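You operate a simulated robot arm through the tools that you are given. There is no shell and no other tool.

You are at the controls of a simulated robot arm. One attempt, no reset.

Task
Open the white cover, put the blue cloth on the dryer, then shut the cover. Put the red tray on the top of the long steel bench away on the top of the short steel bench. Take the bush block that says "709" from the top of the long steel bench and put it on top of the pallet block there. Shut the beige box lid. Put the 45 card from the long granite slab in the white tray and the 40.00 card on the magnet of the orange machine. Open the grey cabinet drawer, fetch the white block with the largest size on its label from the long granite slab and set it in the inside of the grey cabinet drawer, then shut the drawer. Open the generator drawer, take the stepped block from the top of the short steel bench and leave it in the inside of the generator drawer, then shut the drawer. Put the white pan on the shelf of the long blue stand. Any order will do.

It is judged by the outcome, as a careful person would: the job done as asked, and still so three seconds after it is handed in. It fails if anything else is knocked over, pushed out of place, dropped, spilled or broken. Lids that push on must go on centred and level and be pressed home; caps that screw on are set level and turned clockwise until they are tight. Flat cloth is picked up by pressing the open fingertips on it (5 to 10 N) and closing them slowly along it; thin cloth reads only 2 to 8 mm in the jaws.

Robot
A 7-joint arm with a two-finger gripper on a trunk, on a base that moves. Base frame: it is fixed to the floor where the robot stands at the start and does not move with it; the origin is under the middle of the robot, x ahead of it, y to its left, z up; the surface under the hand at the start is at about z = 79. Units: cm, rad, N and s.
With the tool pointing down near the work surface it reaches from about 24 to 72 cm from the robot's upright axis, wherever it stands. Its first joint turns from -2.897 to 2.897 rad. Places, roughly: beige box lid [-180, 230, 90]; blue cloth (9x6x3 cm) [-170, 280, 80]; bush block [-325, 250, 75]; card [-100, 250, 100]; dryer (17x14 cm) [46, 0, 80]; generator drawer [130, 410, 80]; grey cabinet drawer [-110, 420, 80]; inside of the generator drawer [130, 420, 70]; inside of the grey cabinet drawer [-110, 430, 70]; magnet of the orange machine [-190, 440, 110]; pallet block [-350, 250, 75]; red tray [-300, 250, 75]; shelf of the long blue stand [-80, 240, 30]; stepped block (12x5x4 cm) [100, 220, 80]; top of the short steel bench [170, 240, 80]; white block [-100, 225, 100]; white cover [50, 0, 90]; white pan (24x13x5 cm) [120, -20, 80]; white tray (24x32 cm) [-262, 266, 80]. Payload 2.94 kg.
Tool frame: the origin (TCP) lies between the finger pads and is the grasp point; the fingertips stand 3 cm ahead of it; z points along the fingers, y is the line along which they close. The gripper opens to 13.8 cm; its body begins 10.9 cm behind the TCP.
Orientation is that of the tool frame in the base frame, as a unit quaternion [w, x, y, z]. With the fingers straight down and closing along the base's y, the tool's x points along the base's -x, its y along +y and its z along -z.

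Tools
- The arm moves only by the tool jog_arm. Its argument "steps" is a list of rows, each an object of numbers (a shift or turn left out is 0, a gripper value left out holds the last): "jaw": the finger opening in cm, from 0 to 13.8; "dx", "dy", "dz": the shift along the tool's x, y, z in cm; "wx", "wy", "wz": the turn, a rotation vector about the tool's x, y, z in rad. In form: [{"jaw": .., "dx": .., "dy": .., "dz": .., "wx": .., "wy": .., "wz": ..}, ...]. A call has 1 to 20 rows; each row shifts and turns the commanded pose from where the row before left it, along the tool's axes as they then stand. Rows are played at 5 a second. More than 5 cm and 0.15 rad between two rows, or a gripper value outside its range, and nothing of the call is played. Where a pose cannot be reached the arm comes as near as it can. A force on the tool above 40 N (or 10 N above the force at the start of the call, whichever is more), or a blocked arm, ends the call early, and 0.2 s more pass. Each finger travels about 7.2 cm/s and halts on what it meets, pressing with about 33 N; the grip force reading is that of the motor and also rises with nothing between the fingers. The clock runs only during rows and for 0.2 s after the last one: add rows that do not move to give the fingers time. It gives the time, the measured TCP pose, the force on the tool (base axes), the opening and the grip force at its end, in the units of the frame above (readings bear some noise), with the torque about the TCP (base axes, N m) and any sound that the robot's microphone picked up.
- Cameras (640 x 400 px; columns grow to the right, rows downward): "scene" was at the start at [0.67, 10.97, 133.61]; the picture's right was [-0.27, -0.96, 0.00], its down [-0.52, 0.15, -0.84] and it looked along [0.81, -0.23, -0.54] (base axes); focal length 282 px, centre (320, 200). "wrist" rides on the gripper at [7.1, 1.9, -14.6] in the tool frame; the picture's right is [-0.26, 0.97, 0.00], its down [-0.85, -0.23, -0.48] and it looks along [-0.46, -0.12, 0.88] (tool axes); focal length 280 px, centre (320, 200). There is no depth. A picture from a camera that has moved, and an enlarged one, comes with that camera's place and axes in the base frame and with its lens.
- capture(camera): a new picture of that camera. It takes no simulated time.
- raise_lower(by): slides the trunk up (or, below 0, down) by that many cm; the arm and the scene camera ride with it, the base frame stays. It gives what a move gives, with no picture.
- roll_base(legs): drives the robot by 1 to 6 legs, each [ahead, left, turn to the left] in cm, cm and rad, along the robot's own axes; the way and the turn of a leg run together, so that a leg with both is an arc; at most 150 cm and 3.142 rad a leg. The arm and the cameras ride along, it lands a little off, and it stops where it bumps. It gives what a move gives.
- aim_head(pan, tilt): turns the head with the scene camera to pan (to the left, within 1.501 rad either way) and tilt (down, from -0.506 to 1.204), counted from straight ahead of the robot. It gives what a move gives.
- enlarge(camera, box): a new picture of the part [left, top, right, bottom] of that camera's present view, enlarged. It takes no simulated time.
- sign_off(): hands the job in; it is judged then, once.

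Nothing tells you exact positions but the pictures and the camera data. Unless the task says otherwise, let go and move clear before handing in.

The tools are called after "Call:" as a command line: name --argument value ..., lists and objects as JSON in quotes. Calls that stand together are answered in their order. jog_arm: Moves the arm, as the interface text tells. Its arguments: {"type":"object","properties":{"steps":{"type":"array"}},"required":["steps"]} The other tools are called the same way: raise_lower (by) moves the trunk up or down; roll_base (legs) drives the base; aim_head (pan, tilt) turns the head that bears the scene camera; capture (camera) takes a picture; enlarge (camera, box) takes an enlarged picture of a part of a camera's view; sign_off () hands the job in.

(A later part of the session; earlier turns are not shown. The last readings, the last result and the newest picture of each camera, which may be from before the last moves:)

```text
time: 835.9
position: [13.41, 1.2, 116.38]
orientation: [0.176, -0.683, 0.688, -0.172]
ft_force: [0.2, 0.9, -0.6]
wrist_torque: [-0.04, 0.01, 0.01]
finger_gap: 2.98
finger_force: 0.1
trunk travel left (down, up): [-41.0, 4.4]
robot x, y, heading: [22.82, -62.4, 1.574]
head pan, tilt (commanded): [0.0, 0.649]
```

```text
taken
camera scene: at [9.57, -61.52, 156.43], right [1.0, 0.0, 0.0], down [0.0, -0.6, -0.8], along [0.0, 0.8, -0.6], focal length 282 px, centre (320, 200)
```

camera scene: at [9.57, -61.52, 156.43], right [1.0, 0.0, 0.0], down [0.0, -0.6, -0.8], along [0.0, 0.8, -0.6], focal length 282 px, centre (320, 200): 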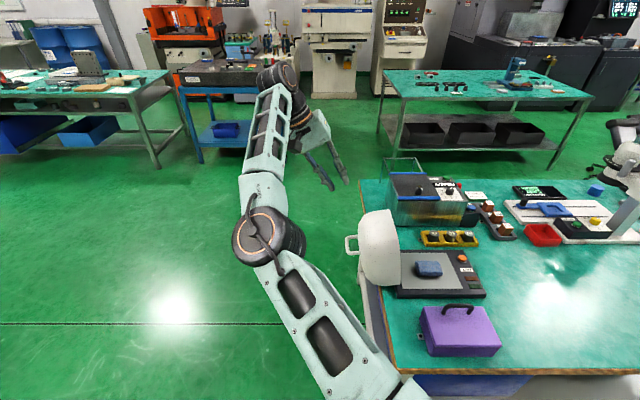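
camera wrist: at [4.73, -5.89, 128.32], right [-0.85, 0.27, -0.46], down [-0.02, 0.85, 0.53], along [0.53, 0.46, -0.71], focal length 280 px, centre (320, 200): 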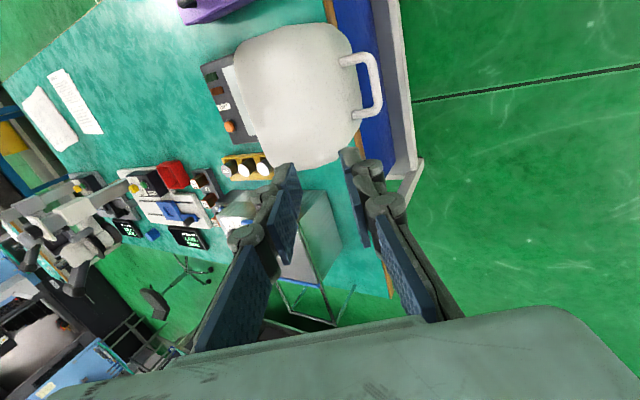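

Call:
enlarge --camera "scene" --box '[310, 190, 450, 300]'

Call:
enlarge --camera "wrist" --box '[230, 0, 420, 180]'

```text
3.64 times, centred on (380, 245) of scene
camera zoom: at [9.57, -61.52, 156.43], right [1.0, 0.0, 0.0], down [0.0, -0.6, -0.8], along [0.0, 0.8, -0.6], focal length 1024 px, centre (102, 36)
```

zoom: 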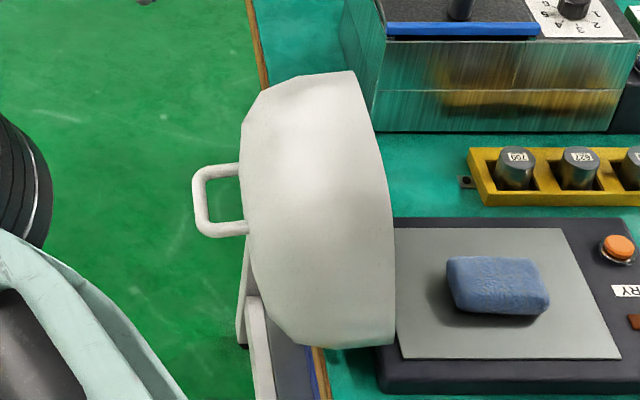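

```text
2.22 times, centred on (325, 90) of wrist
camera zoom: at [4.73, -5.89, 128.32], right [-0.85, 0.27, -0.46], down [-0.02, 0.85, 0.53], along [0.53, 0.46, -0.71], focal length 623 px, centre (309, 444)
```

zoom: 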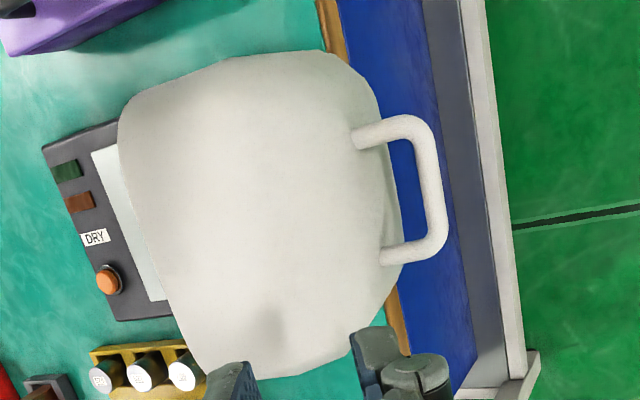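

Handle bar triangulated at [17.8, −0.3, 92.8], 3.4 cm off the lid's outer face. Moving to the pre-approach point.

Call:
jog_arm --steps '[{"dx": 0.375, "dy": 1.85, "dz": 3.66}, {"dx": 0.375, "dy": 1.85, "dz": 3.66}, {"dx": 0.375, "dy": 1.85, "dz": 3.66}, {"dx": 0.375, "dy": 1.85, "dz": 3.66}, {}]'

Call:
enlarge --camera "wrist" --box '[220, 40, 420, 240]'

Call:
enlarge --camera "scene" --box '[270, 170, 450, 300]'

```text
time: 837.1
position: [13.9, -0.22, 99.93]
orientation: [0.176, -0.683, 0.688, -0.173]
ft_force: [0.1, 0.4, -0.3]
wrist_torque: [0.03, -0.02, 0.02]
finger_gap: 3.0
finger_force: 0.0
trunk travel left (down, up): [-41.0, 4.4]
robot x, y, heading: [23.06, -62.09, 1.576]
head pan, tilt (commanded): [0.0, 0.649]
```

```text
2.00 times, centred on (320, 140) of wrist
camera zoom: at [5.31, -7.36, 111.88], right [-0.85, 0.27, -0.46], down [-0.02, 0.85, 0.53], along [0.53, 0.46, -0.71], focal length 561 px, centre (320, 320)
```

zoom: 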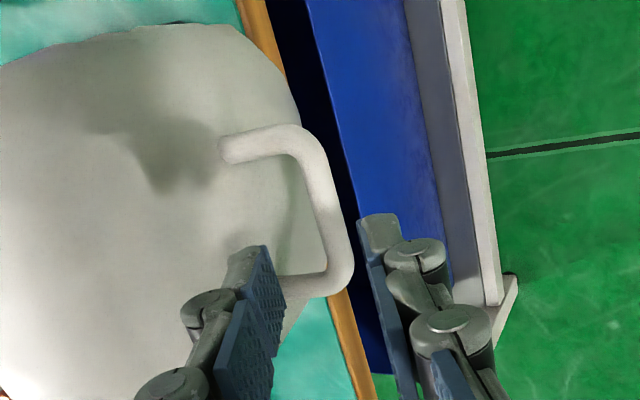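

```text
3.08 times, centred on (360, 235) of scene
camera zoom: at [9.57, -61.52, 156.43], right [1.0, 0.0, 0.0], down [0.0, -0.6, -0.8], along [0.0, 0.8, -0.6], focal length 866 px, centre (197, 92)
```

zoom: 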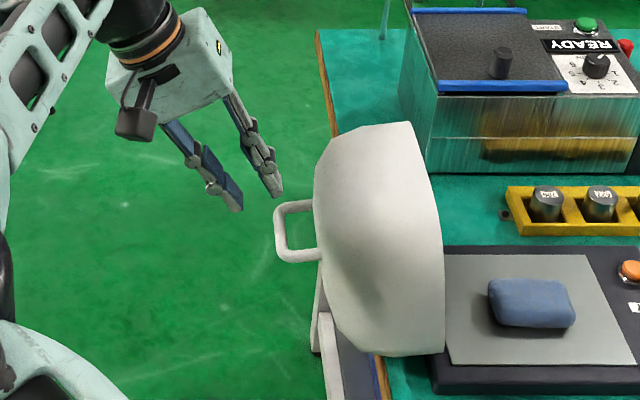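

Call:
jog_arm --steps '[{"jaw": 2.6, "dy": 0.35}, {"dz": 2}, {"dz": 2}, {}]'

Call:
enlarge --camera "wrist" --box '[220, 40, 420, 240]'

Call:
enlarge --camera "scene" --box '[270, 170, 450, 300]'

```text
time: 838.1
position: [15.47, -0.19, 96.29]
orientation: [0.176, -0.683, 0.688, -0.171]
ft_force: [0.1, -0.1, -0.7]
wrist_torque: [-0.01, 0.02, -0.02]
finger_gap: 2.59
finger_force: 0.0
trunk travel left (down, up): [-41.0, 4.4]
robot x, y, heading: [22.6, -62.16, 1.573]
head pan, tilt (commanded): [0.0, 0.649]
```

```text
2.00 times, centred on (320, 140) of wrist
camera zoom: at [6.85, -7.33, 108.19], right [-0.85, 0.27, -0.46], down [-0.02, 0.85, 0.53], along [0.53, 0.46, -0.71], focal length 561 px, centre (320, 320)
```

zoom: 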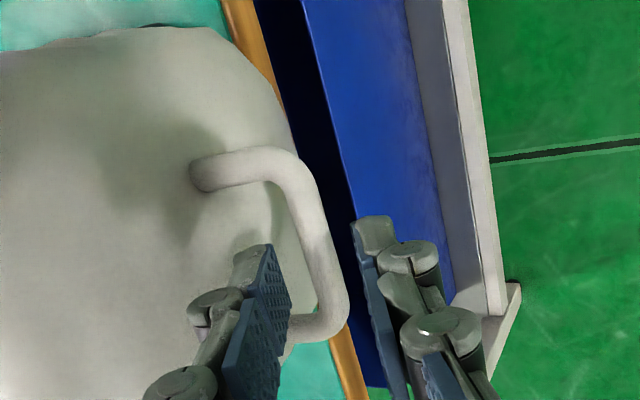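

```text
3.08 times, centred on (360, 235) of scene
camera zoom: at [9.57, -61.52, 156.43], right [1.0, 0.0, 0.0], down [0.0, -0.6, -0.8], along [0.0, 0.8, -0.6], focal length 866 px, centre (197, 92)
```

zoom: 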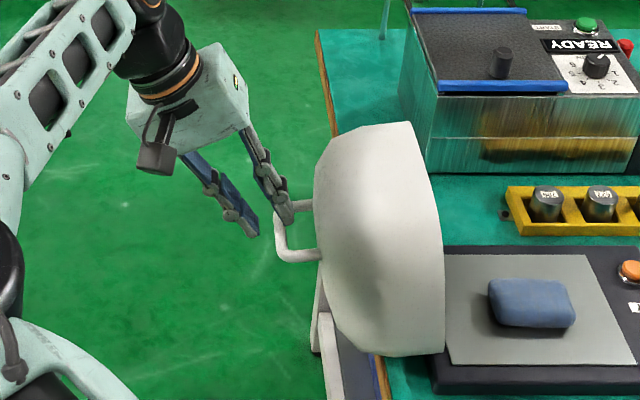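

Call:
jog_arm --steps '[{"dz": 1}, {"dz": 0.9}, {}]'

Call:
enlarge --camera "wrist" --box '[220, 40, 420, 240]'

Call:
enlarge --camera "scene" --box '[270, 170, 450, 300]'

```text
time: 838.9
position: [16.46, -0.21, 94.62]
orientation: [0.176, -0.682, 0.688, -0.172]
ft_force: [-0.3, 0.5, -0.4]
wrist_torque: [0.0, -0.02, 0.0]
finger_gap: 2.63
finger_force: 0.0
trunk travel left (down, up): [-41.0, 4.4]
robot x, y, heading: [22.99, -62.09, 1.571]
head pan, tilt (commanded): [0.0, 0.649]
```

```text
2.00 times, centred on (320, 140) of wrist
camera zoom: at [7.77, -7.32, 106.52], right [-0.85, 0.27, -0.46], down [-0.02, 0.85, 0.53], along [0.53, 0.46, -0.71], focal length 561 px, centre (320, 320)
```

zoom: 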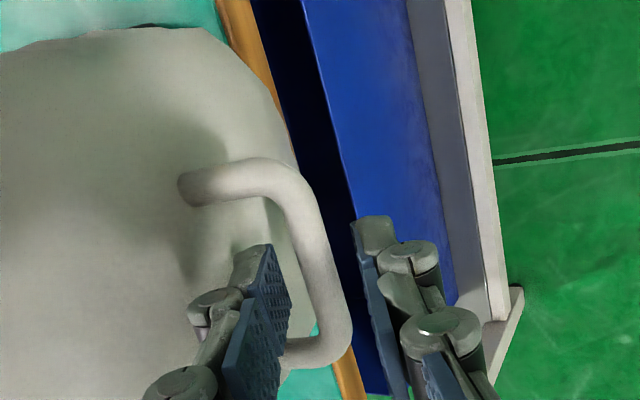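

```text
3.08 times, centred on (360, 235) of scene
camera zoom: at [9.57, -61.52, 156.43], right [1.0, 0.0, 0.0], down [0.0, -0.6, -0.8], along [0.0, 0.8, -0.6], focal length 866 px, centre (197, 92)
```

zoom: 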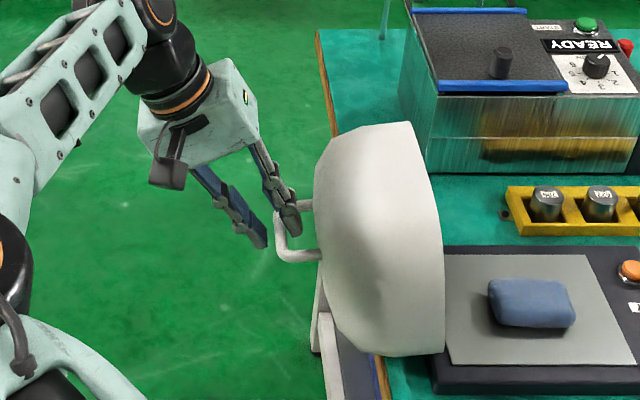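

The bar is caged between the fingers. Grip it and start guiding the lid back up along its arc.

Call:
jog_arm --steps '[{"jaw": 1.4}, {"jaw": 0.4}, {}, {}, {}]'

Call:
jog_arm --steps '[{"dy": -0.35, "dz": -0.23}, {"dy": -0.35, "dz": -0.23}, {"dy": -1.17, "dz": -0.41}, {"dy": -1.17, "dz": -0.41}, {}]'

```text
time: 840.1
position: [16.35, -0.13, 94.8]
orientation: [0.177, -0.683, 0.687, -0.171]
ft_force: [-6.5, 2.2, 18.7]
wrist_torque: [0.25, 0.05, 0.1]
finger_gap: 0.36
finger_force: 3.0
trunk travel left (down, up): [-41.0, 4.4]
robot x, y, heading: [23.16, -62.42, 1.572]
head pan, tilt (commanded): [0.0, 0.649]
```

```text
time: 841.3
position: [18.26, -0.28, 97.13]
orientation: [0.177, -0.683, 0.688, -0.171]
ft_force: [-11.6, 1.4, 7.3]
wrist_torque: [0.13, 0.21, 0.16]
finger_gap: 0.58
finger_force: 1.1
trunk travel left (down, up): [-41.0, 4.4]
robot x, y, heading: [22.95, -62.1, 1.574]
head pan, tilt (commanded): [0.0, 0.649]
```

Call:
enlarge --camera "wrist" --box '[220, 40, 420, 240]'

Call:
enlarge --camera "scene" --box '[270, 170, 450, 300]'

```text
2.00 times, centred on (320, 140) of wrist
camera zoom: at [9.67, -7.39, 109.18], right [-0.85, 0.27, -0.46], down [-0.02, 0.84, 0.53], along [0.53, 0.46, -0.71], focal length 561 px, centre (320, 320)
```

zoom: 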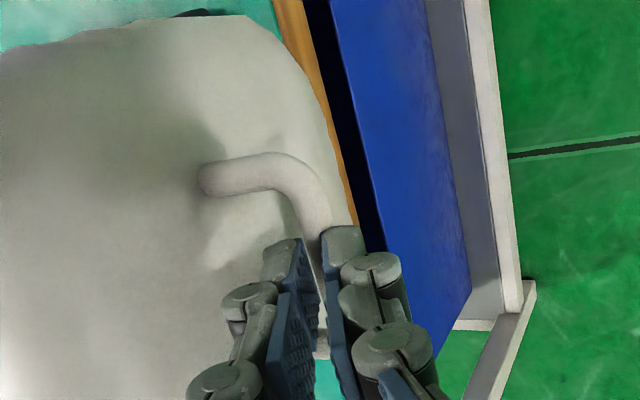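

```text
3.08 times, centred on (360, 235) of scene
camera zoom: at [9.43, -61.61, 156.42], right [1.0, 0.0, 0.0], down [0.0, -0.6, -0.8], along [0.0, 0.8, -0.6], focal length 866 px, centre (197, 92)
```

zoom: 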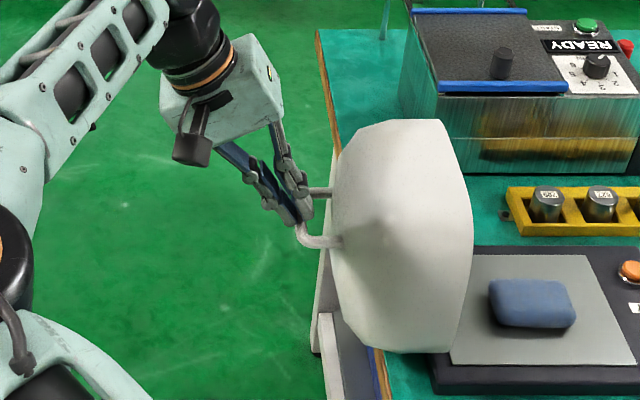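

The bar was only at the fingertips. I'll go back, open, go 1.5 cm deeper and grip properly.

Call:
jog_arm --steps '[{"dy": 1.17, "dz": 0.41}, {"dy": 1.17, "dz": 0.41}, {"dy": 0.5, "dz": 0.33}, {"jaw": 2.0}, {"jaw": 2.8}, {}]'

Call:
enlarge --camera "wrist" --box '[220, 40, 420, 240]'

Call:
enlarge --camera "scene" --box '[270, 170, 450, 300]'

```text
time: 842.7
position: [16.35, -0.19, 94.93]
orientation: [0.176, -0.683, 0.688, -0.172]
ft_force: [0.0, -0.6, 0.3]
wrist_torque: [0.0, -0.01, -0.01]
finger_gap: 2.8
finger_force: 0.1
trunk travel left (down, up): [-41.0, 4.4]
robot x, y, heading: [23.2, -61.8, 1.576]
head pan, tilt (commanded): [0.0, 0.649]
```

```text
2.00 times, centred on (320, 140) of wrist
camera zoom: at [7.8, -7.31, 106.77], right [-0.85, 0.27, -0.46], down [-0.02, 0.85, 0.53], along [0.53, 0.46, -0.71], focal length 561 px, centre (320, 320)
```

zoom: 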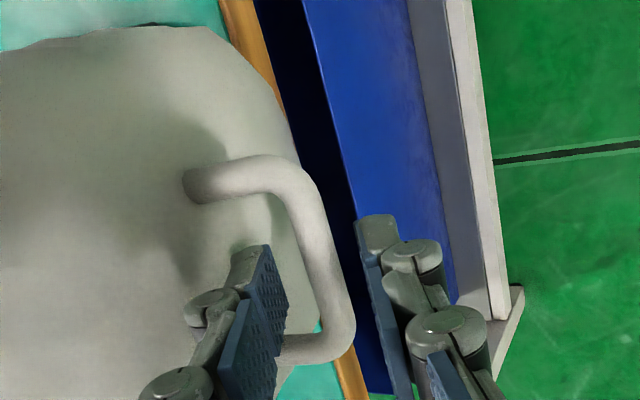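

```text
3.08 times, centred on (360, 235) of scene
camera zoom: at [9.57, -61.52, 156.43], right [1.0, 0.0, 0.0], down [0.0, -0.6, -0.8], along [0.0, 0.8, -0.6], focal length 866 px, centre (197, 92)
```

zoom: 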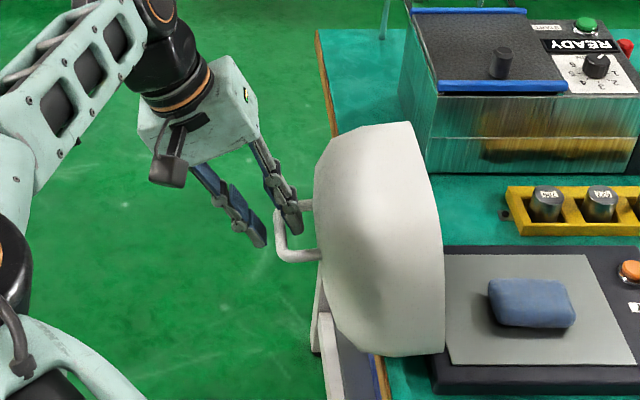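

Call:
jog_arm --steps '[{"dz": 0.8}, {"dz": 0.8}, {}]'

Call:
enlarge --camera "wrist" --box '[220, 40, 420, 240]'

```text
time: 843.5
position: [17.32, -0.11, 93.42]
orientation: [0.177, -0.683, 0.688, -0.172]
ft_force: [-0.2, -0.1, 0.6]
wrist_torque: [-0.02, 0.02, -0.01]
finger_gap: 2.85
finger_force: 0.0
trunk travel left (down, up): [-41.0, 4.4]
robot x, y, heading: [22.87, -61.97, 1.576]
head pan, tilt (commanded): [0.0, 0.649]
```

```text
2.00 times, centred on (320, 140) of wrist
camera zoom: at [8.61, -7.3, 105.34], right [-0.85, 0.27, -0.46], down [-0.02, 0.85, 0.53], along [0.53, 0.46, -0.71], focal length 561 px, centre (320, 320)
```

zoom: 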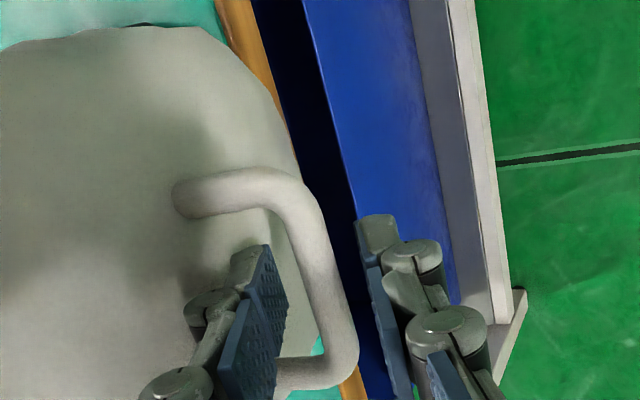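

Call:
jog_arm --steps '[{"jaw": 1.6}, {"jaw": 0.4}, {}, {}, {}]'

Call:
enlarge --camera "wrist" --box '[220, 40, 420, 240]'

```text
time: 844.7
position: [17.28, -0.26, 93.45]
orientation: [0.176, -0.683, 0.688, -0.172]
ft_force: [1.6, -0.2, -1.3]
wrist_torque: [-0.44, -0.06, 0.85]
finger_gap: 1.12
finger_force: 38.2
trunk travel left (down, up): [-41.0, 4.4]
robot x, y, heading: [22.96, -62.43, 1.573]
head pan, tilt (commanded): [0.0, 0.649]
```

```text
2.00 times, centred on (320, 140) of wrist
camera zoom: at [8.61, -7.3, 105.34], right [-0.85, 0.27, -0.46], down [-0.02, 0.85, 0.53], along [0.53, 0.46, -0.71], focal length 561 px, centre (320, 320)
```

zoom: 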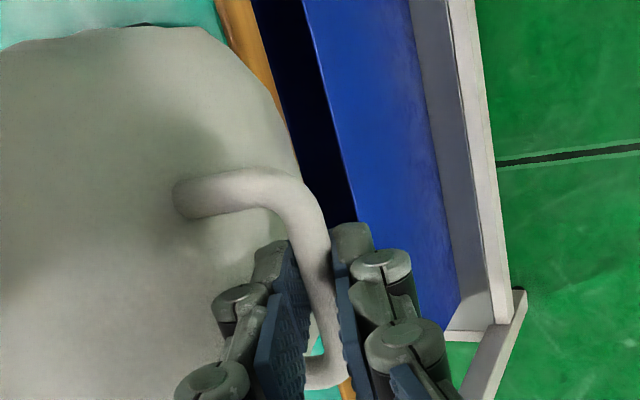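

Firm grip on the bar (1.1 cm). From the opening data the hinge is at [34.3, 80.7], radius 20.85 cm; follow that arc back in 5° steps.

Call:
jog_arm --steps '[{"dy": -1.67, "dz": -0.71}, {"dy": -1.74, "dz": -0.56}, {"dy": -1.77, "dz": -0.41}, {}]'

Call:
enlarge --camera "scene" --box '[270, 170, 450, 300]'

```text
time: 845.7
position: [20.89, -0.19, 97.42]
orientation: [0.176, -0.683, 0.687, -0.172]
ft_force: [-6.1, 2.8, 3.9]
wrist_torque: [-0.24, 0.07, 1.0]
finger_gap: 1.12
finger_force: 38.4
trunk travel left (down, up): [-41.0, 4.4]
robot x, y, heading: [22.9, -62.0, 1.574]
head pan, tilt (commanded): [0.0, 0.649]
```

```text
3.08 times, centred on (360, 235) of scene
camera zoom: at [9.5, -61.53, 156.43], right [1.0, 0.0, 0.0], down [0.0, -0.6, -0.8], along [0.0, 0.8, -0.6], focal length 866 px, centre (197, 92)
```

zoom: 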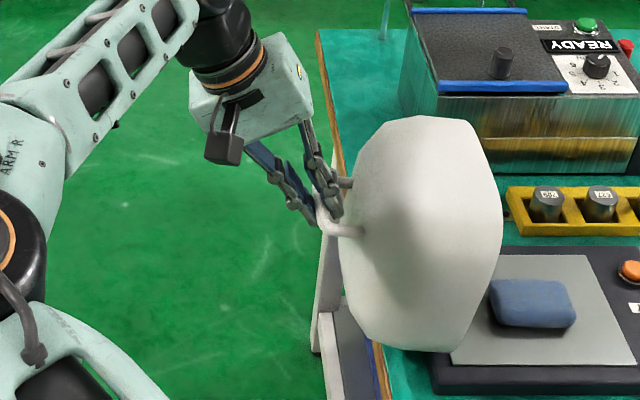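

Low forces and the lid is following. Continue.

Call:
jog_arm --steps '[{"dy": -1.8, "dz": -0.25}, {"dy": -1.82, "dz": -0.1}, {"dy": -1.82, "dz": 0.07}, {"dy": -1.8, "dz": 0.23}, {}]'

Call:
enlarge --camera "scene" --box '[270, 170, 450, 300]'

```text
time: 846.9
position: [27.37, -0.23, 100.89]
orientation: [0.176, -0.683, 0.688, -0.172]
ft_force: [-0.5, 8.8, 0.6]
wrist_torque: [-0.25, -0.04, 0.79]
finger_gap: 1.09
finger_force: 37.3
trunk travel left (down, up): [-41.0, 4.4]
robot x, y, heading: [22.89, -61.73, 1.573]
head pan, tilt (commanded): [0.0, 0.649]
```

```text
3.08 times, centred on (360, 235) of scene
camera zoom: at [9.57, -61.39, 156.42], right [1.0, 0.0, 0.0], down [0.0, -0.61, -0.8], along [0.0, 0.8, -0.61], focal length 866 px, centre (197, 92)
```

zoom: 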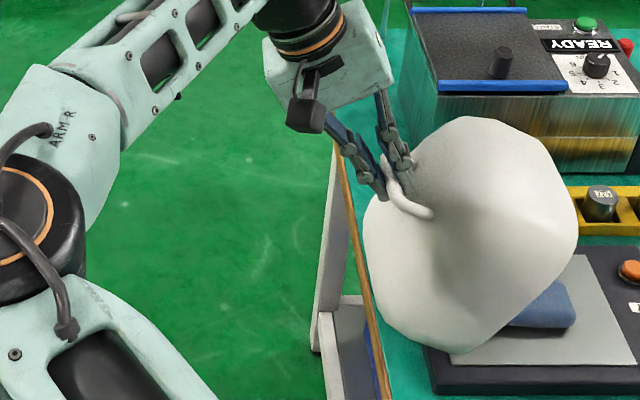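

Call:
jog_arm --steps '[{"dy": -1.79, "dz": 0.38}, {"dy": -1.74, "dz": 0.53}, {"dy": -1.68, "dz": 0.67}, {"dy": -1.62, "dz": 0.82}, {}]'

Call:
jog_arm --steps '[{"dy": -1.55, "dz": 0.96}, {"dy": -1.45, "dz": 1.1}, {"dy": -1.35, "dz": 1.22}, {}]'

Call:
enlarge --camera "scene" --box '[270, 170, 450, 300]'

```text
time: 848.1
position: [34.45, -0.22, 102.0]
orientation: [0.175, -0.684, 0.688, -0.172]
ft_force: [-0.2, 6.6, -8.4]
wrist_torque: [0.11, 0.11, 0.62]
finger_gap: 1.06
finger_force: 38.3
trunk travel left (down, up): [-41.0, 4.4]
robot x, y, heading: [22.8, -61.93, 1.573]
head pan, tilt (commanded): [0.0, 0.649]
```

```text
time: 849.1
position: [39.73, -0.25, 100.89]
orientation: [0.174, -0.683, 0.688, -0.172]
ft_force: [-2.9, 5.4, -10.1]
wrist_torque: [-0.11, 0.12, 0.23]
finger_gap: 1.08
finger_force: 37.7
trunk travel left (down, up): [-41.0, 4.4]
robot x, y, heading: [22.62, -62.16, 1.574]
head pan, tilt (commanded): [0.0, 0.649]
```

```text
3.08 times, centred on (360, 235) of scene
camera zoom: at [9.56, -61.32, 156.42], right [1.0, 0.0, 0.0], down [0.0, -0.61, -0.8], along [0.0, 0.8, -0.61], focal length 866 px, centre (197, 92)
```

zoom: 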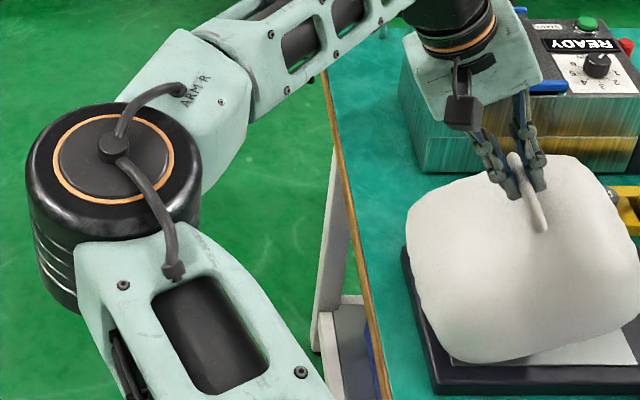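

Almost closed and still under control. Finish the arc.

Call:
jog_arm --steps '[{"dy": -1.24, "dz": 1.32}, {"dy": -1.12, "dz": 1.44}, {"dy": -0.99, "dz": 1.53}, {}]'

Call:
jog_arm --steps '[{"dy": -0.43, "dz": 0.8}, {"dy": -0.43, "dz": 0.8}, {}]'

Call:
enlarge --camera "scene" --box '[320, 150, 520, 300]'

```text
time: 850.1
position: [44.6, -0.21, 98.69]
orientation: [0.174, -0.684, 0.687, -0.172]
ft_force: [-13.5, 3.6, -17.7]
wrist_torque: [0.19, 0.35, 0.02]
finger_gap: 1.09
finger_force: 37.9
trunk travel left (down, up): [-41.0, 4.4]
robot x, y, heading: [22.77, -62.24, 1.57]
head pan, tilt (commanded): [0.0, 0.649]
```

```text
time: 850.9
position: [46.08, -0.18, 97.68]
orientation: [0.172, -0.684, 0.688, -0.17]
ft_force: [-16.7, 1.0, -20.3]
wrist_torque: [0.21, 0.43, -0.05]
finger_gap: 1.1
finger_force: 38.0
trunk travel left (down, up): [-41.0, 4.4]
robot x, y, heading: [22.89, -62.38, 1.574]
head pan, tilt (commanded): [0.0, 0.649]
```

```text
2.67 times, centred on (420, 225) of scene
camera zoom: at [9.44, -61.24, 156.41], right [1.0, 0.0, 0.0], down [0.0, -0.61, -0.8], along [0.0, 0.8, -0.61], focal length 751 px, centre (53, 133)
```

zoom: 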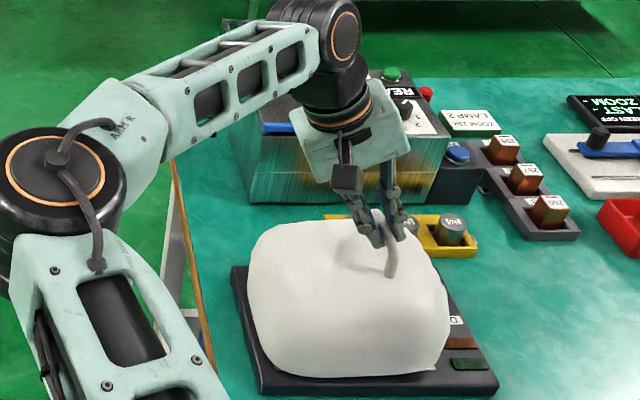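

Call:
jog_arm --steps '[{"dy": -0.25, "dz": 0.7}, {"dy": -0.2, "dz": 0.6}, {}]'

Call:
jog_arm --steps '[{"dy": -0.1, "dz": 0.5}, {}]'

Call:
enlarge --camera "scene" --box '[320, 150, 520, 300]'

```text
time: 851.7
position: [47.0, -0.07, 96.74]
orientation: [0.173, -0.684, 0.688, -0.171]
ft_force: [-17.7, 2.0, -19.5]
wrist_torque: [0.06, 0.44, -0.19]
finger_gap: 1.09
finger_force: 37.6
trunk travel left (down, up): [-41.0, 4.4]
robot x, y, heading: [22.67, -62.04, 1.57]
head pan, tilt (commanded): [0.0, 0.649]
```

```text
time: 852.3
position: [47.3, -0.3, 96.65]
orientation: [0.174, -0.684, 0.687, -0.171]
ft_force: [-27.5, 3.3, -7.2]
wrist_torque: [-0.42, 0.52, -0.51]
finger_gap: 1.08
finger_force: 38.1
trunk travel left (down, up): [-41.0, 4.4]
robot x, y, heading: [23.06, -62.02, 1.574]
head pan, tilt (commanded): [0.0, 0.649]
```

```text
2.67 times, centred on (420, 225) of scene
camera zoom: at [9.22, -61.39, 156.4], right [1.0, 0.0, 0.0], down [0.0, -0.61, -0.8], along [0.0, 0.8, -0.61], focal length 751 px, centre (53, 133)
```

zoom: 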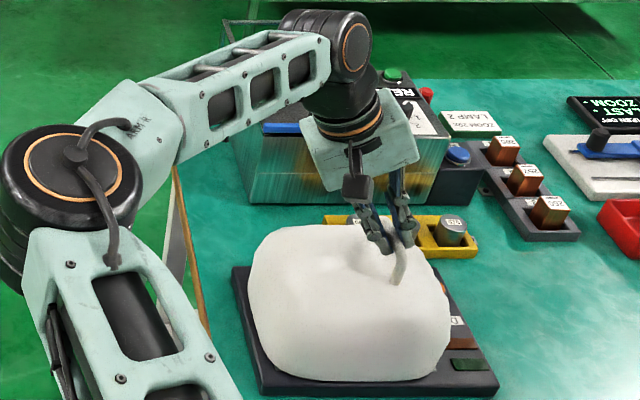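

Call:
jog_arm --steps '[{"dy": 0.32, "dz": 0.17}, {}]'

Call:
jog_arm --steps '[{"dy": 0.25, "dz": 0.25}, {}]'

Call:
enlarge --camera "wrist" --box '[150, 0, 430, 220]'

```text
time: 852.9
position: [47.24, -0.25, 96.64]
orientation: [0.177, -0.684, 0.687, -0.172]
ft_force: [-25.9, 5.1, 7.3]
wrist_torque: [-0.63, 0.39, -0.54]
finger_gap: 1.09
finger_force: 38.1
trunk travel left (down, up): [-41.0, 4.4]
robot x, y, heading: [23.02, -62.09, 1.573]
head pan, tilt (commanded): [0.0, 0.649]
```

```text
time: 853.5
position: [47.28, -0.32, 96.64]
orientation: [0.181, -0.683, 0.687, -0.171]
ft_force: [-20.4, 10.8, 25.2]
wrist_torque: [0.22, 0.1, 0.03]
finger_gap: 1.11
finger_force: 38.3
trunk travel left (down, up): [-41.0, 4.4]
robot x, y, heading: [22.92, -62.23, 1.574]
head pan, tilt (commanded): [0.0, 0.649]
```

```text
1.82 times, centred on (290, 110) of wrist
camera zoom: at [38.53, -7.48, 108.37], right [-0.84, 0.27, -0.46], down [-0.03, 0.84, 0.54], along [0.54, 0.47, -0.7], focal length 510 px, centre (374, 364)
```

zoom: 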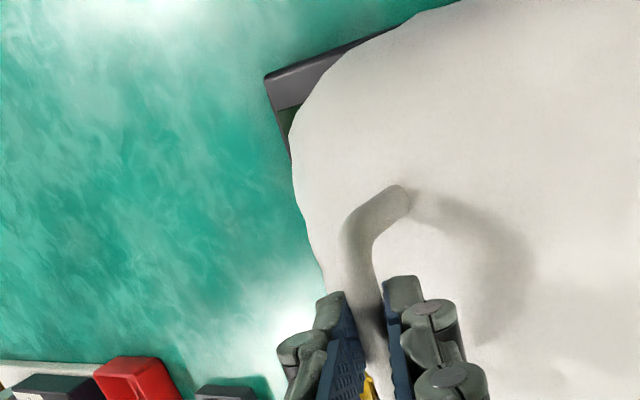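

The cover is down on its stop. Release and withdraw.

Call:
jog_arm --steps '[{"dy": -0.3, "dz": -0.3}, {"jaw": 2.0}, {"jaw": 3.0}, {}, {"dz": -1.5}, {"dz": -2.5}, {"dz": -3}, {"dz": -4}, {"dz": -4}, {"wx": -0.1}, {"wx": -0.1}, {"wx": -0.1}, {"wx": -0.1}, {"wx": -0.1}, {"dz": -3}, {}]'

Call:
capture --camera "wrist"

Call:
enlarge --camera "scene" --box '[320, 170, 520, 320]'

```text
time: 856.9
position: [40.27, -0.33, 111.81]
orientation: [0.001, -0.706, 0.708, 0.004]
ft_force: [-0.3, 0.2, 0.1]
wrist_torque: [0.01, -0.02, 0.01]
finger_gap: 3.01
finger_force: 0.0
out of reach, approached as far as the arm can: row 15
trunk travel left (down, up): [-41.0, 4.4]
robot x, y, heading: [22.84, -62.16, 1.572]
head pan, tilt (commanded): [0.0, 0.649]
```

```text
taken
camera wrist: at [38.34, -7.56, 126.3], right [-0.96, 0.27, 0.01], down [0.24, 0.84, 0.48], along [0.12, 0.47, -0.88], focal length 280 px, centre (320, 200)
```

wrist: 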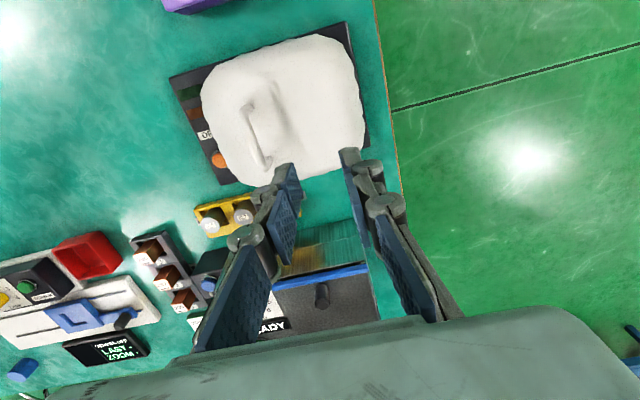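

```text
2.67 times, centred on (420, 245) of scene
camera zoom: at [9.57, -61.54, 156.43], right [1.0, 0.0, 0.0], down [0.0, -0.6, -0.8], along [0.0, 0.8, -0.6], focal length 751 px, centre (53, 80)
```

zoom: 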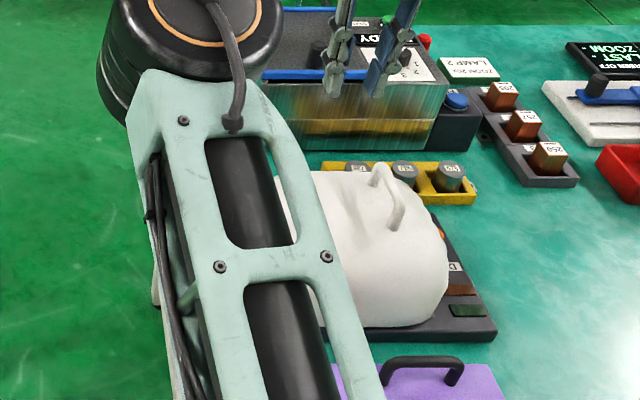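

The cover is shut with the cloth inside. Last task: the beige box's sliding lid. Retract the arm and drive to the front of the long bench.

Call:
jog_arm --steps '[{"dx": 4}, {"dx": 4}, {"dx": 4}, {"dx": 4}, {}]'

Call:
roll_base --legs '[[0, 110, 0], [0, 94, 0], [120, 0, 0], [102, 0, 0]]'

Call:
raise_lower --by -10

Call:
capture --camera "scene"

Call:
capture --camera "wrist"

```text
time: 858.1
position: [40.08, -16.42, 111.49]
orientation: [0.001, -0.705, 0.709, 0.003]
ft_force: [-1.1, 0.4, 0.0]
wrist_torque: [-0.03, -0.02, 0.0]
finger_gap: 2.99
finger_force: 0.1
trunk travel left (down, up): [-41.0, 4.4]
robot x, y, heading: [23.11, -61.73, 1.576]
head pan, tilt (commanded): [0.0, 0.649]
```

```text
time: 886.9
position: [-167.32, 205.81, 111.46]
orientation: [-0.001, 0.708, -0.706, -0.003]
ft_force: [0.6, 0.1, 0.3]
wrist_torque: [0.01, 0.0, 0.02]
finger_gap: 3.0
finger_force: 0.1
trunk travel left (down, up): [-41.0, 4.4]
robot x, y, heading: [-184.27, 159.87, 1.58]
head pan, tilt (commanded): [0.0, 0.649]
```

```text
time: 888.2
position: [-167.39, 205.73, 101.52]
orientation: [-0.002, 0.708, -0.706, -0.004]
ft_force: [0.4, -0.4, 0.0]
wrist_torque: [-0.02, 0.02, -0.01]
finger_gap: 2.98
finger_force: 0.0
trunk travel left (down, up): [-31.0, 14.4]
robot x, y, heading: [-183.9, 160.02, 1.583]
head pan, tilt (commanded): [0.0, 0.649]
```

```text
taken
camera scene: at [-197.47, 160.34, 146.43], right [1.0, 0.01, 0.0], down [0.01, -0.6, -0.8], along [-0.01, 0.8, -0.6], focal length 282 px, centre (320, 200)
```

scene: 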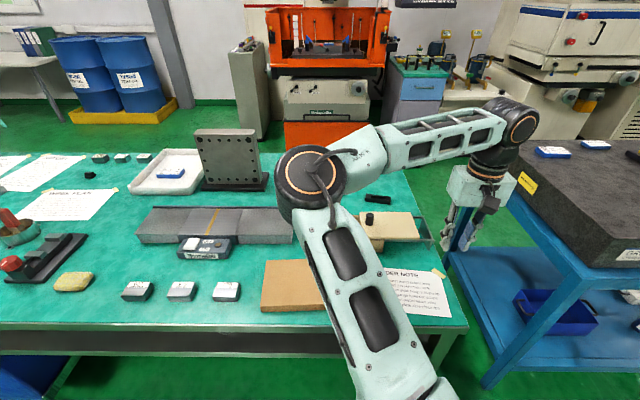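

```text
taken
camera wrist: at [-169.2, 198.6, 116.09], right [-0.97, 0.26, 0.01], down [0.23, 0.85, 0.48], along [0.12, 0.47, -0.88], focal length 280 px, centre (320, 200)
```

wrist: 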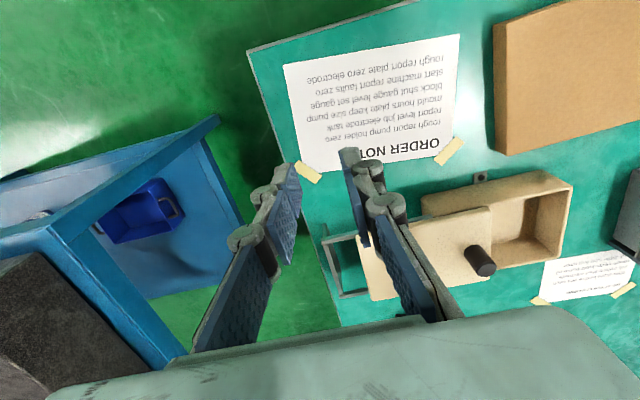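

The box and its sliding lid are clear: knob at ≈[−182.8, 225.8], lid slid out ~9–10 cm toward +x. Move closer and over the knob.

Call:
roll_base --legs '[[7, 0, -0.01]]'

Call:
jog_arm --steps '[{"jaw": 6, "dx": -2.5, "dy": 3.2}, {"dx": -2.5, "dy": 3.2}, {"dx": -2.5, "dy": 3.2}, {"dx": -2.5, "dy": 3.2}, {"dx": -2.5, "dy": 2.6}, {}]'

Call:
capture --camera "wrist"

Call:
enlarge --camera "scene" --box '[320, 150, 480, 280]'

```text
time: 889.3
position: [-166.93, 212.54, 101.38]
orientation: [0.001, -0.705, 0.71, 0.003]
ft_force: [0.5, 0.7, -0.9]
wrist_torque: [0.0, -0.01, 0.03]
finger_gap: 3.0
finger_force: 0.0
trunk travel left (down, up): [-31.0, 14.4]
robot x, y, heading: [-183.93, 167.02, 1.577]
head pan, tilt (commanded): [0.0, 0.649]
```

```text
time: 890.7
position: [-182.27, 225.25, 101.62]
orientation: [0.001, -0.705, 0.71, 0.004]
ft_force: [-0.1, 0.7, 0.5]
wrist_torque: [0.03, 0.02, -0.03]
finger_gap: 6.01
finger_force: 0.0
trunk travel left (down, up): [-31.0, 14.4]
robot x, y, heading: [-183.75, 166.94, 1.572]
head pan, tilt (commanded): [0.0, 0.649]
```

```text
taken
camera wrist: at [-184.18, 218.07, 116.19], right [-0.96, 0.27, 0.01], down [0.24, 0.84, 0.48], along [0.12, 0.46, -0.88], focal length 280 px, centre (320, 200)
```

wrist: 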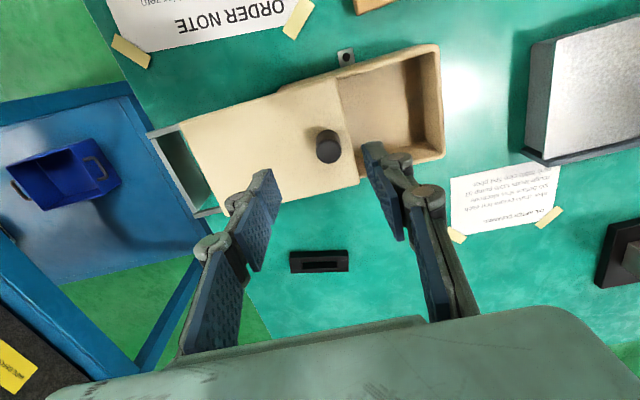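

```text
3.08 times, centred on (400, 215) of scene
camera zoom: at [-197.51, 167.5, 146.43], right [1.0, 0.0, 0.0], down [0.0, -0.6, -0.8], along [0.0, 0.8, -0.6], focal length 866 px, centre (74, 154)
```

zoom: 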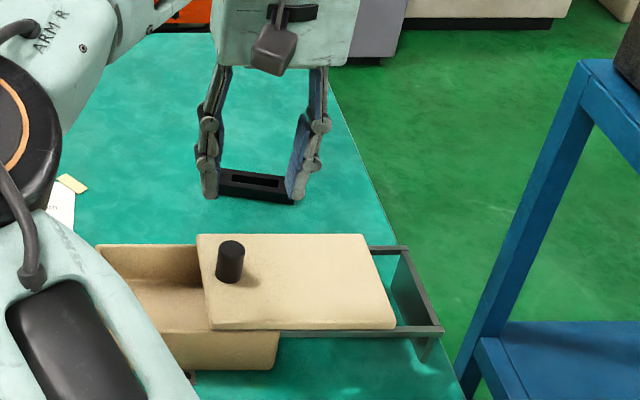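

Call:
jog_arm --steps '[{"dx": -0.8, "dy": 0.7, "dz": 3}, {"dz": 3}, {"dz": 2}, {}]'

Call:
enlarge --camera "wrist" --box '[200, 60, 440, 260]'

Call:
enlarge --camera "scene" --box '[320, 150, 480, 280]'

```text
time: 891.7
position: [-183.0, 226.08, 93.67]
orientation: [0.002, -0.705, 0.709, 0.003]
ft_force: [-0.4, 0.2, -0.4]
wrist_torque: [-0.03, 0.01, -0.01]
finger_gap: 6.0
finger_force: 0.1
trunk travel left (down, up): [-31.0, 14.4]
robot x, y, heading: [-184.04, 166.53, 1.569]
head pan, tilt (commanded): [0.0, 0.649]
```

```text
2.00 times, centred on (320, 160) of wrist
camera zoom: at [-184.92, 218.9, 108.26], right [-0.96, 0.27, 0.01], down [0.24, 0.84, 0.48], along [0.12, 0.47, -0.88], focal length 561 px, centre (320, 280)
```

zoom: 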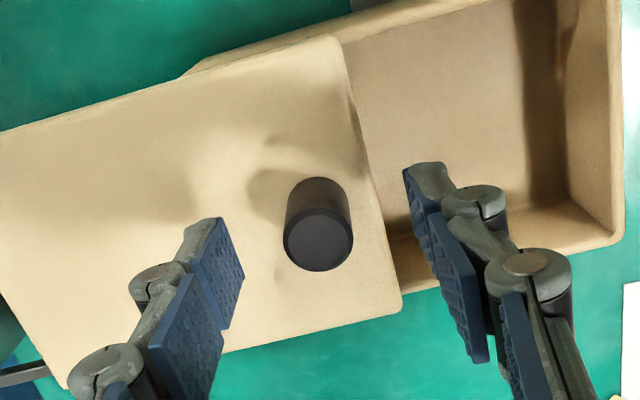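

```text
3.08 times, centred on (400, 215) of scene
camera zoom: at [-197.51, 167.49, 146.43], right [1.0, 0.0, 0.0], down [0.0, -0.6, -0.8], along [0.0, 0.8, -0.6], focal length 866 px, centre (74, 154)
```

zoom: 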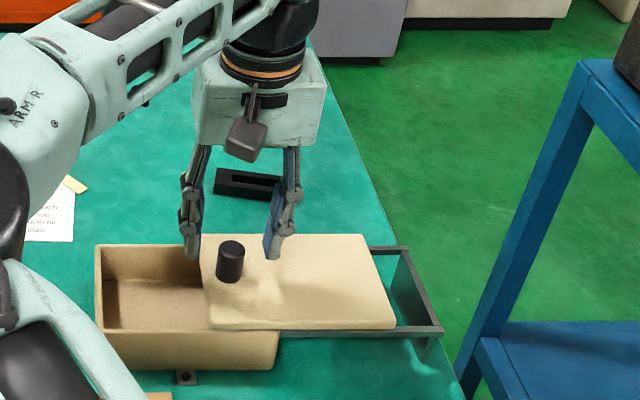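

Call:
jog_arm --steps '[{"dz": 0.8}, {"jaw": 3.2}, {}, {"jaw": 1.2}, {}, {}, {}]'

```text
time: 893.3
position: [-183.12, 226.12, 92.72]
orientation: [0.001, -0.705, 0.71, 0.004]
ft_force: [0.8, -1.6, -3.0]
wrist_torque: [0.06, -0.03, -0.04]
finger_gap: 2.41
finger_force: 45.2
trunk travel left (down, up): [-31.0, 14.4]
robot x, y, heading: [-183.73, 167.18, 1.576]
head pan, tilt (commanded): [0.0, 0.649]
```

Gripping the knob. Slide the lid toward −x.

Call:
jog_arm --steps '[{"dy": 0.6}, {"dy": 1}, {"dy": 1}, {"dy": 1}, {}]'

Call:
jog_arm --steps '[{"dy": 1}, {"dy": 1}, {"dy": 1}, {}]'

Call:
enlarge --camera "scene" --box '[290, 150, 470, 280]'

```text
time: 894.5
position: [-186.7, 226.07, 92.84]
orientation: [0.001, -0.705, 0.709, 0.003]
ft_force: [0.3, -3.7, -3.1]
wrist_torque: [-0.07, -0.01, -0.04]
finger_gap: 2.41
finger_force: 44.6
trunk travel left (down, up): [-31.0, 14.4]
robot x, y, heading: [-184.16, 167.09, 1.569]
head pan, tilt (commanded): [0.0, 0.649]
```

```text
time: 895.5
position: [-189.62, 226.05, 92.75]
orientation: [0.0, -0.705, 0.709, 0.003]
ft_force: [0.6, -7.5, -5.7]
wrist_torque: [0.0, 0.03, -0.07]
finger_gap: 2.46
finger_force: 44.8
trunk travel left (down, up): [-31.0, 14.4]
robot x, y, heading: [-183.78, 166.77, 1.573]
head pan, tilt (commanded): [0.0, 0.649]
```

```text
3.08 times, centred on (380, 215) of scene
camera zoom: at [-197.51, 167.46, 146.42], right [1.0, 0.0, 0.0], down [0.0, -0.6, -0.8], along [0.0, 0.8, -0.6], focal length 866 px, centre (135, 154)
```

zoom: 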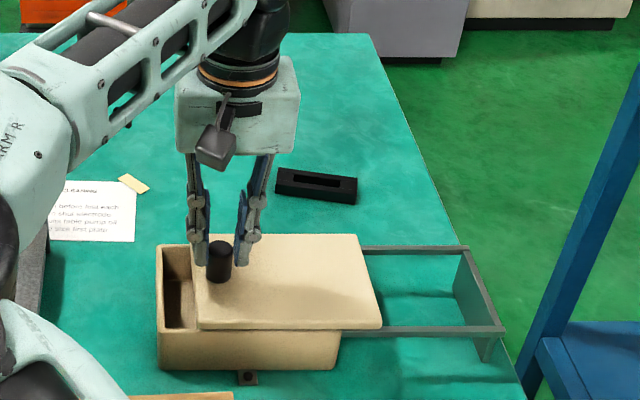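

Call:
jog_arm --steps '[{"dy": 0.8, "dx": 0.1}, {"dy": 0.8, "dx": 0.05}, {"dy": 0.8, "dx": 0.05}, {}]'

Call:
jog_arm --steps '[{"dy": 0.4}, {}]'

Call:
jog_arm --steps '[{"dy": 0.4}, {}]'

Call:
enlarge --camera "scene" --box '[290, 150, 470, 280]'

```text
time: 896.5
position: [-191.95, 226.12, 92.88]
orientation: [0.001, -0.705, 0.709, 0.004]
ft_force: [1.5, 3.1, -7.6]
wrist_torque: [-0.09, -0.02, -0.05]
finger_gap: 2.42
finger_force: 44.8
trunk travel left (down, up): [-31.0, 14.4]
robot x, y, heading: [-184.05, 167.2, 1.575]
head pan, tilt (commanded): [0.0, 0.649]
```

```text
time: 897.1
position: [-192.4, 226.0, 92.88]
orientation: [0.001, -0.705, 0.709, 0.003]
ft_force: [1.8, 4.4, -7.0]
wrist_torque: [0.57, -0.04, -0.06]
finger_gap: 2.42
finger_force: 45.0
trunk travel left (down, up): [-31.0, 14.4]
robot x, y, heading: [-184.11, 166.83, 1.573]
head pan, tilt (commanded): [0.0, 0.649]
```

```text
time: 897.7
position: [-192.89, 226.07, 92.81]
orientation: [0.001, -0.706, 0.709, 0.003]
ft_force: [1.2, 7.4, -6.4]
wrist_torque: [0.31, -0.05, 0.02]
finger_gap: 2.41
finger_force: 45.2
trunk travel left (down, up): [-31.0, 14.4]
robot x, y, heading: [-184.2, 166.82, 1.569]
head pan, tilt (commanded): [0.0, 0.649]
```

```text
3.08 times, centred on (380, 215) of scene
camera zoom: at [-197.51, 167.65, 146.43], right [1.0, 0.0, 0.0], down [0.0, -0.61, -0.8], along [0.0, 0.8, -0.61], focal length 866 px, centre (135, 154)
```

zoom: 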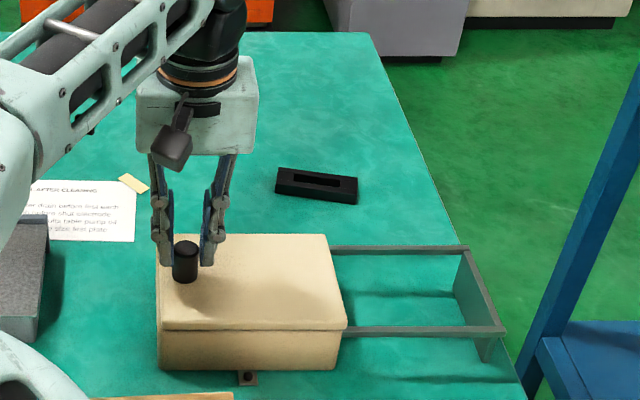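

Call:
jog_arm --steps '[{"dy": 0.3, "dx": -0.03}, {}]'

Call:
jog_arm --steps '[{"dy": 0.3, "dx": -0.03}, {}]'

Call:
jog_arm --steps '[{"dy": 0.3}, {}]'

Call:
enlarge --camera "wrist" --box '[120, 0, 500, 240]'

Call:
enlarge --camera "scene" --box '[310, 190, 430, 290]'

```text
time: 898.3
position: [-193.12, 226.12, 92.75]
orientation: [0.001, -0.704, 0.71, 0.004]
ft_force: [2.4, 7.5, -4.5]
wrist_torque: [0.26, -0.08, -0.05]
finger_gap: 2.42
finger_force: 45.1
trunk travel left (down, up): [-31.0, 14.4]
robot x, y, heading: [-183.84, 166.77, 1.569]
head pan, tilt (commanded): [0.0, 0.649]
```

```text
time: 898.9
position: [-193.06, 226.08, 92.81]
orientation: [0.001, -0.704, 0.711, 0.002]
ft_force: [14.1, 4.7, -5.5]
wrist_torque: [0.35, -0.55, -0.17]
finger_gap: 2.41
finger_force: 44.6
trunk travel left (down, up): [-31.0, 14.4]
robot x, y, heading: [-184.23, 166.77, 1.571]
head pan, tilt (commanded): [0.0, 0.649]
```

```text
time: 899.5
position: [-193.13, 226.05, 92.87]
orientation: [0.003, -0.703, 0.712, 0.002]
ft_force: [29.5, 2.5, -9.1]
wrist_torque: [0.1, -0.62, -0.39]
finger_gap: 2.43
finger_force: 44.5
trunk travel left (down, up): [-31.0, 14.4]
robot x, y, heading: [-184.26, 166.84, 1.57]
head pan, tilt (commanded): [0.0, 0.649]
```

```text
1.67 times, centred on (310, 120) of wrist
camera zoom: at [-195.11, 218.95, 107.45], right [-0.96, 0.27, 0.0], down [0.24, 0.84, 0.48], along [0.13, 0.46, -0.88], focal length 467 px, centre (337, 333)
```

zoom: 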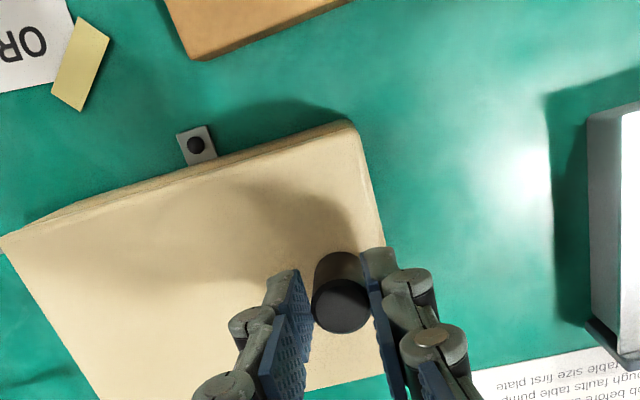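

```text
4.00 times, centred on (370, 240) of scene
camera zoom: at [-197.16, 167.64, 146.46], right [1.0, 0.0, 0.0], down [0.0, -0.61, -0.8], along [0.0, 0.8, -0.61], focal length 1126 px, centre (120, 40)
```

zoom: 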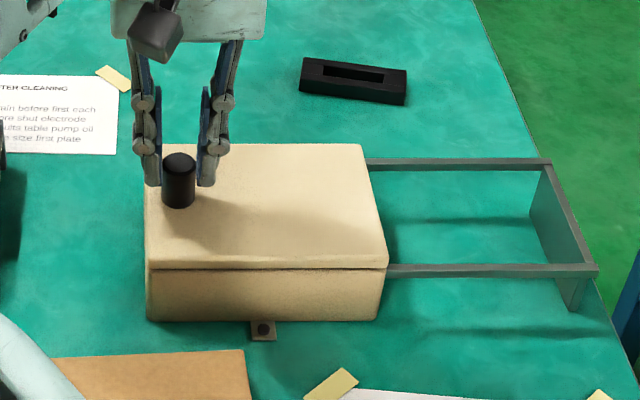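

The lid is fully home (firm stop, aligned with the box). Release and rise clear.

Call:
jog_arm --steps '[{"dy": -0.35}, {"jaw": 3.6}, {"jaw": 5.5}, {}, {"dz": -2}, {"dz": -4}, {"dz": -4}, {"dz": -4}, {"dx": 3}, {"dx": 3}, {}]'

Call:
capture --camera "wrist"

Call:
enlarge --camera "scene" --box '[310, 190, 430, 290]'

```text
time: 901.9
position: [-193.32, 219.9, 106.85]
orientation: [0.001, -0.705, 0.709, 0.004]
ft_force: [0.7, -0.2, 0.2]
wrist_torque: [0.01, 0.01, 0.0]
finger_gap: 5.51
finger_force: 0.0
trunk travel left (down, up): [-31.0, 14.4]
robot x, y, heading: [-183.74, 167.11, 1.571]
head pan, tilt (commanded): [0.0, 0.649]
```

```text
taken
camera wrist: at [-195.23, 212.71, 121.53], right [-0.96, 0.27, 0.01], down [0.24, 0.84, 0.48], along [0.12, 0.47, -0.88], focal length 280 px, centre (320, 200)
```

wrist: 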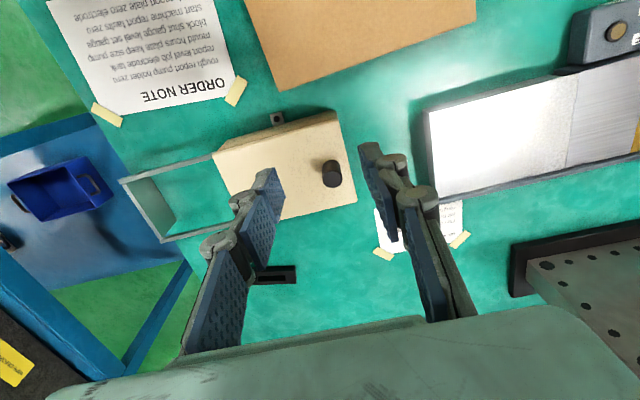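

```text
4.00 times, centred on (370, 240) of scene
camera zoom: at [-197.51, 167.48, 146.43], right [1.0, 0.0, 0.0], down [0.0, -0.6, -0.8], along [0.0, 0.8, -0.6], focal length 1126 px, centre (120, 40)
```

zoom: 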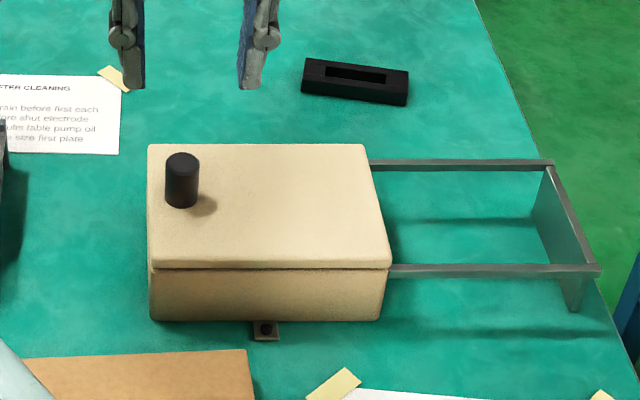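

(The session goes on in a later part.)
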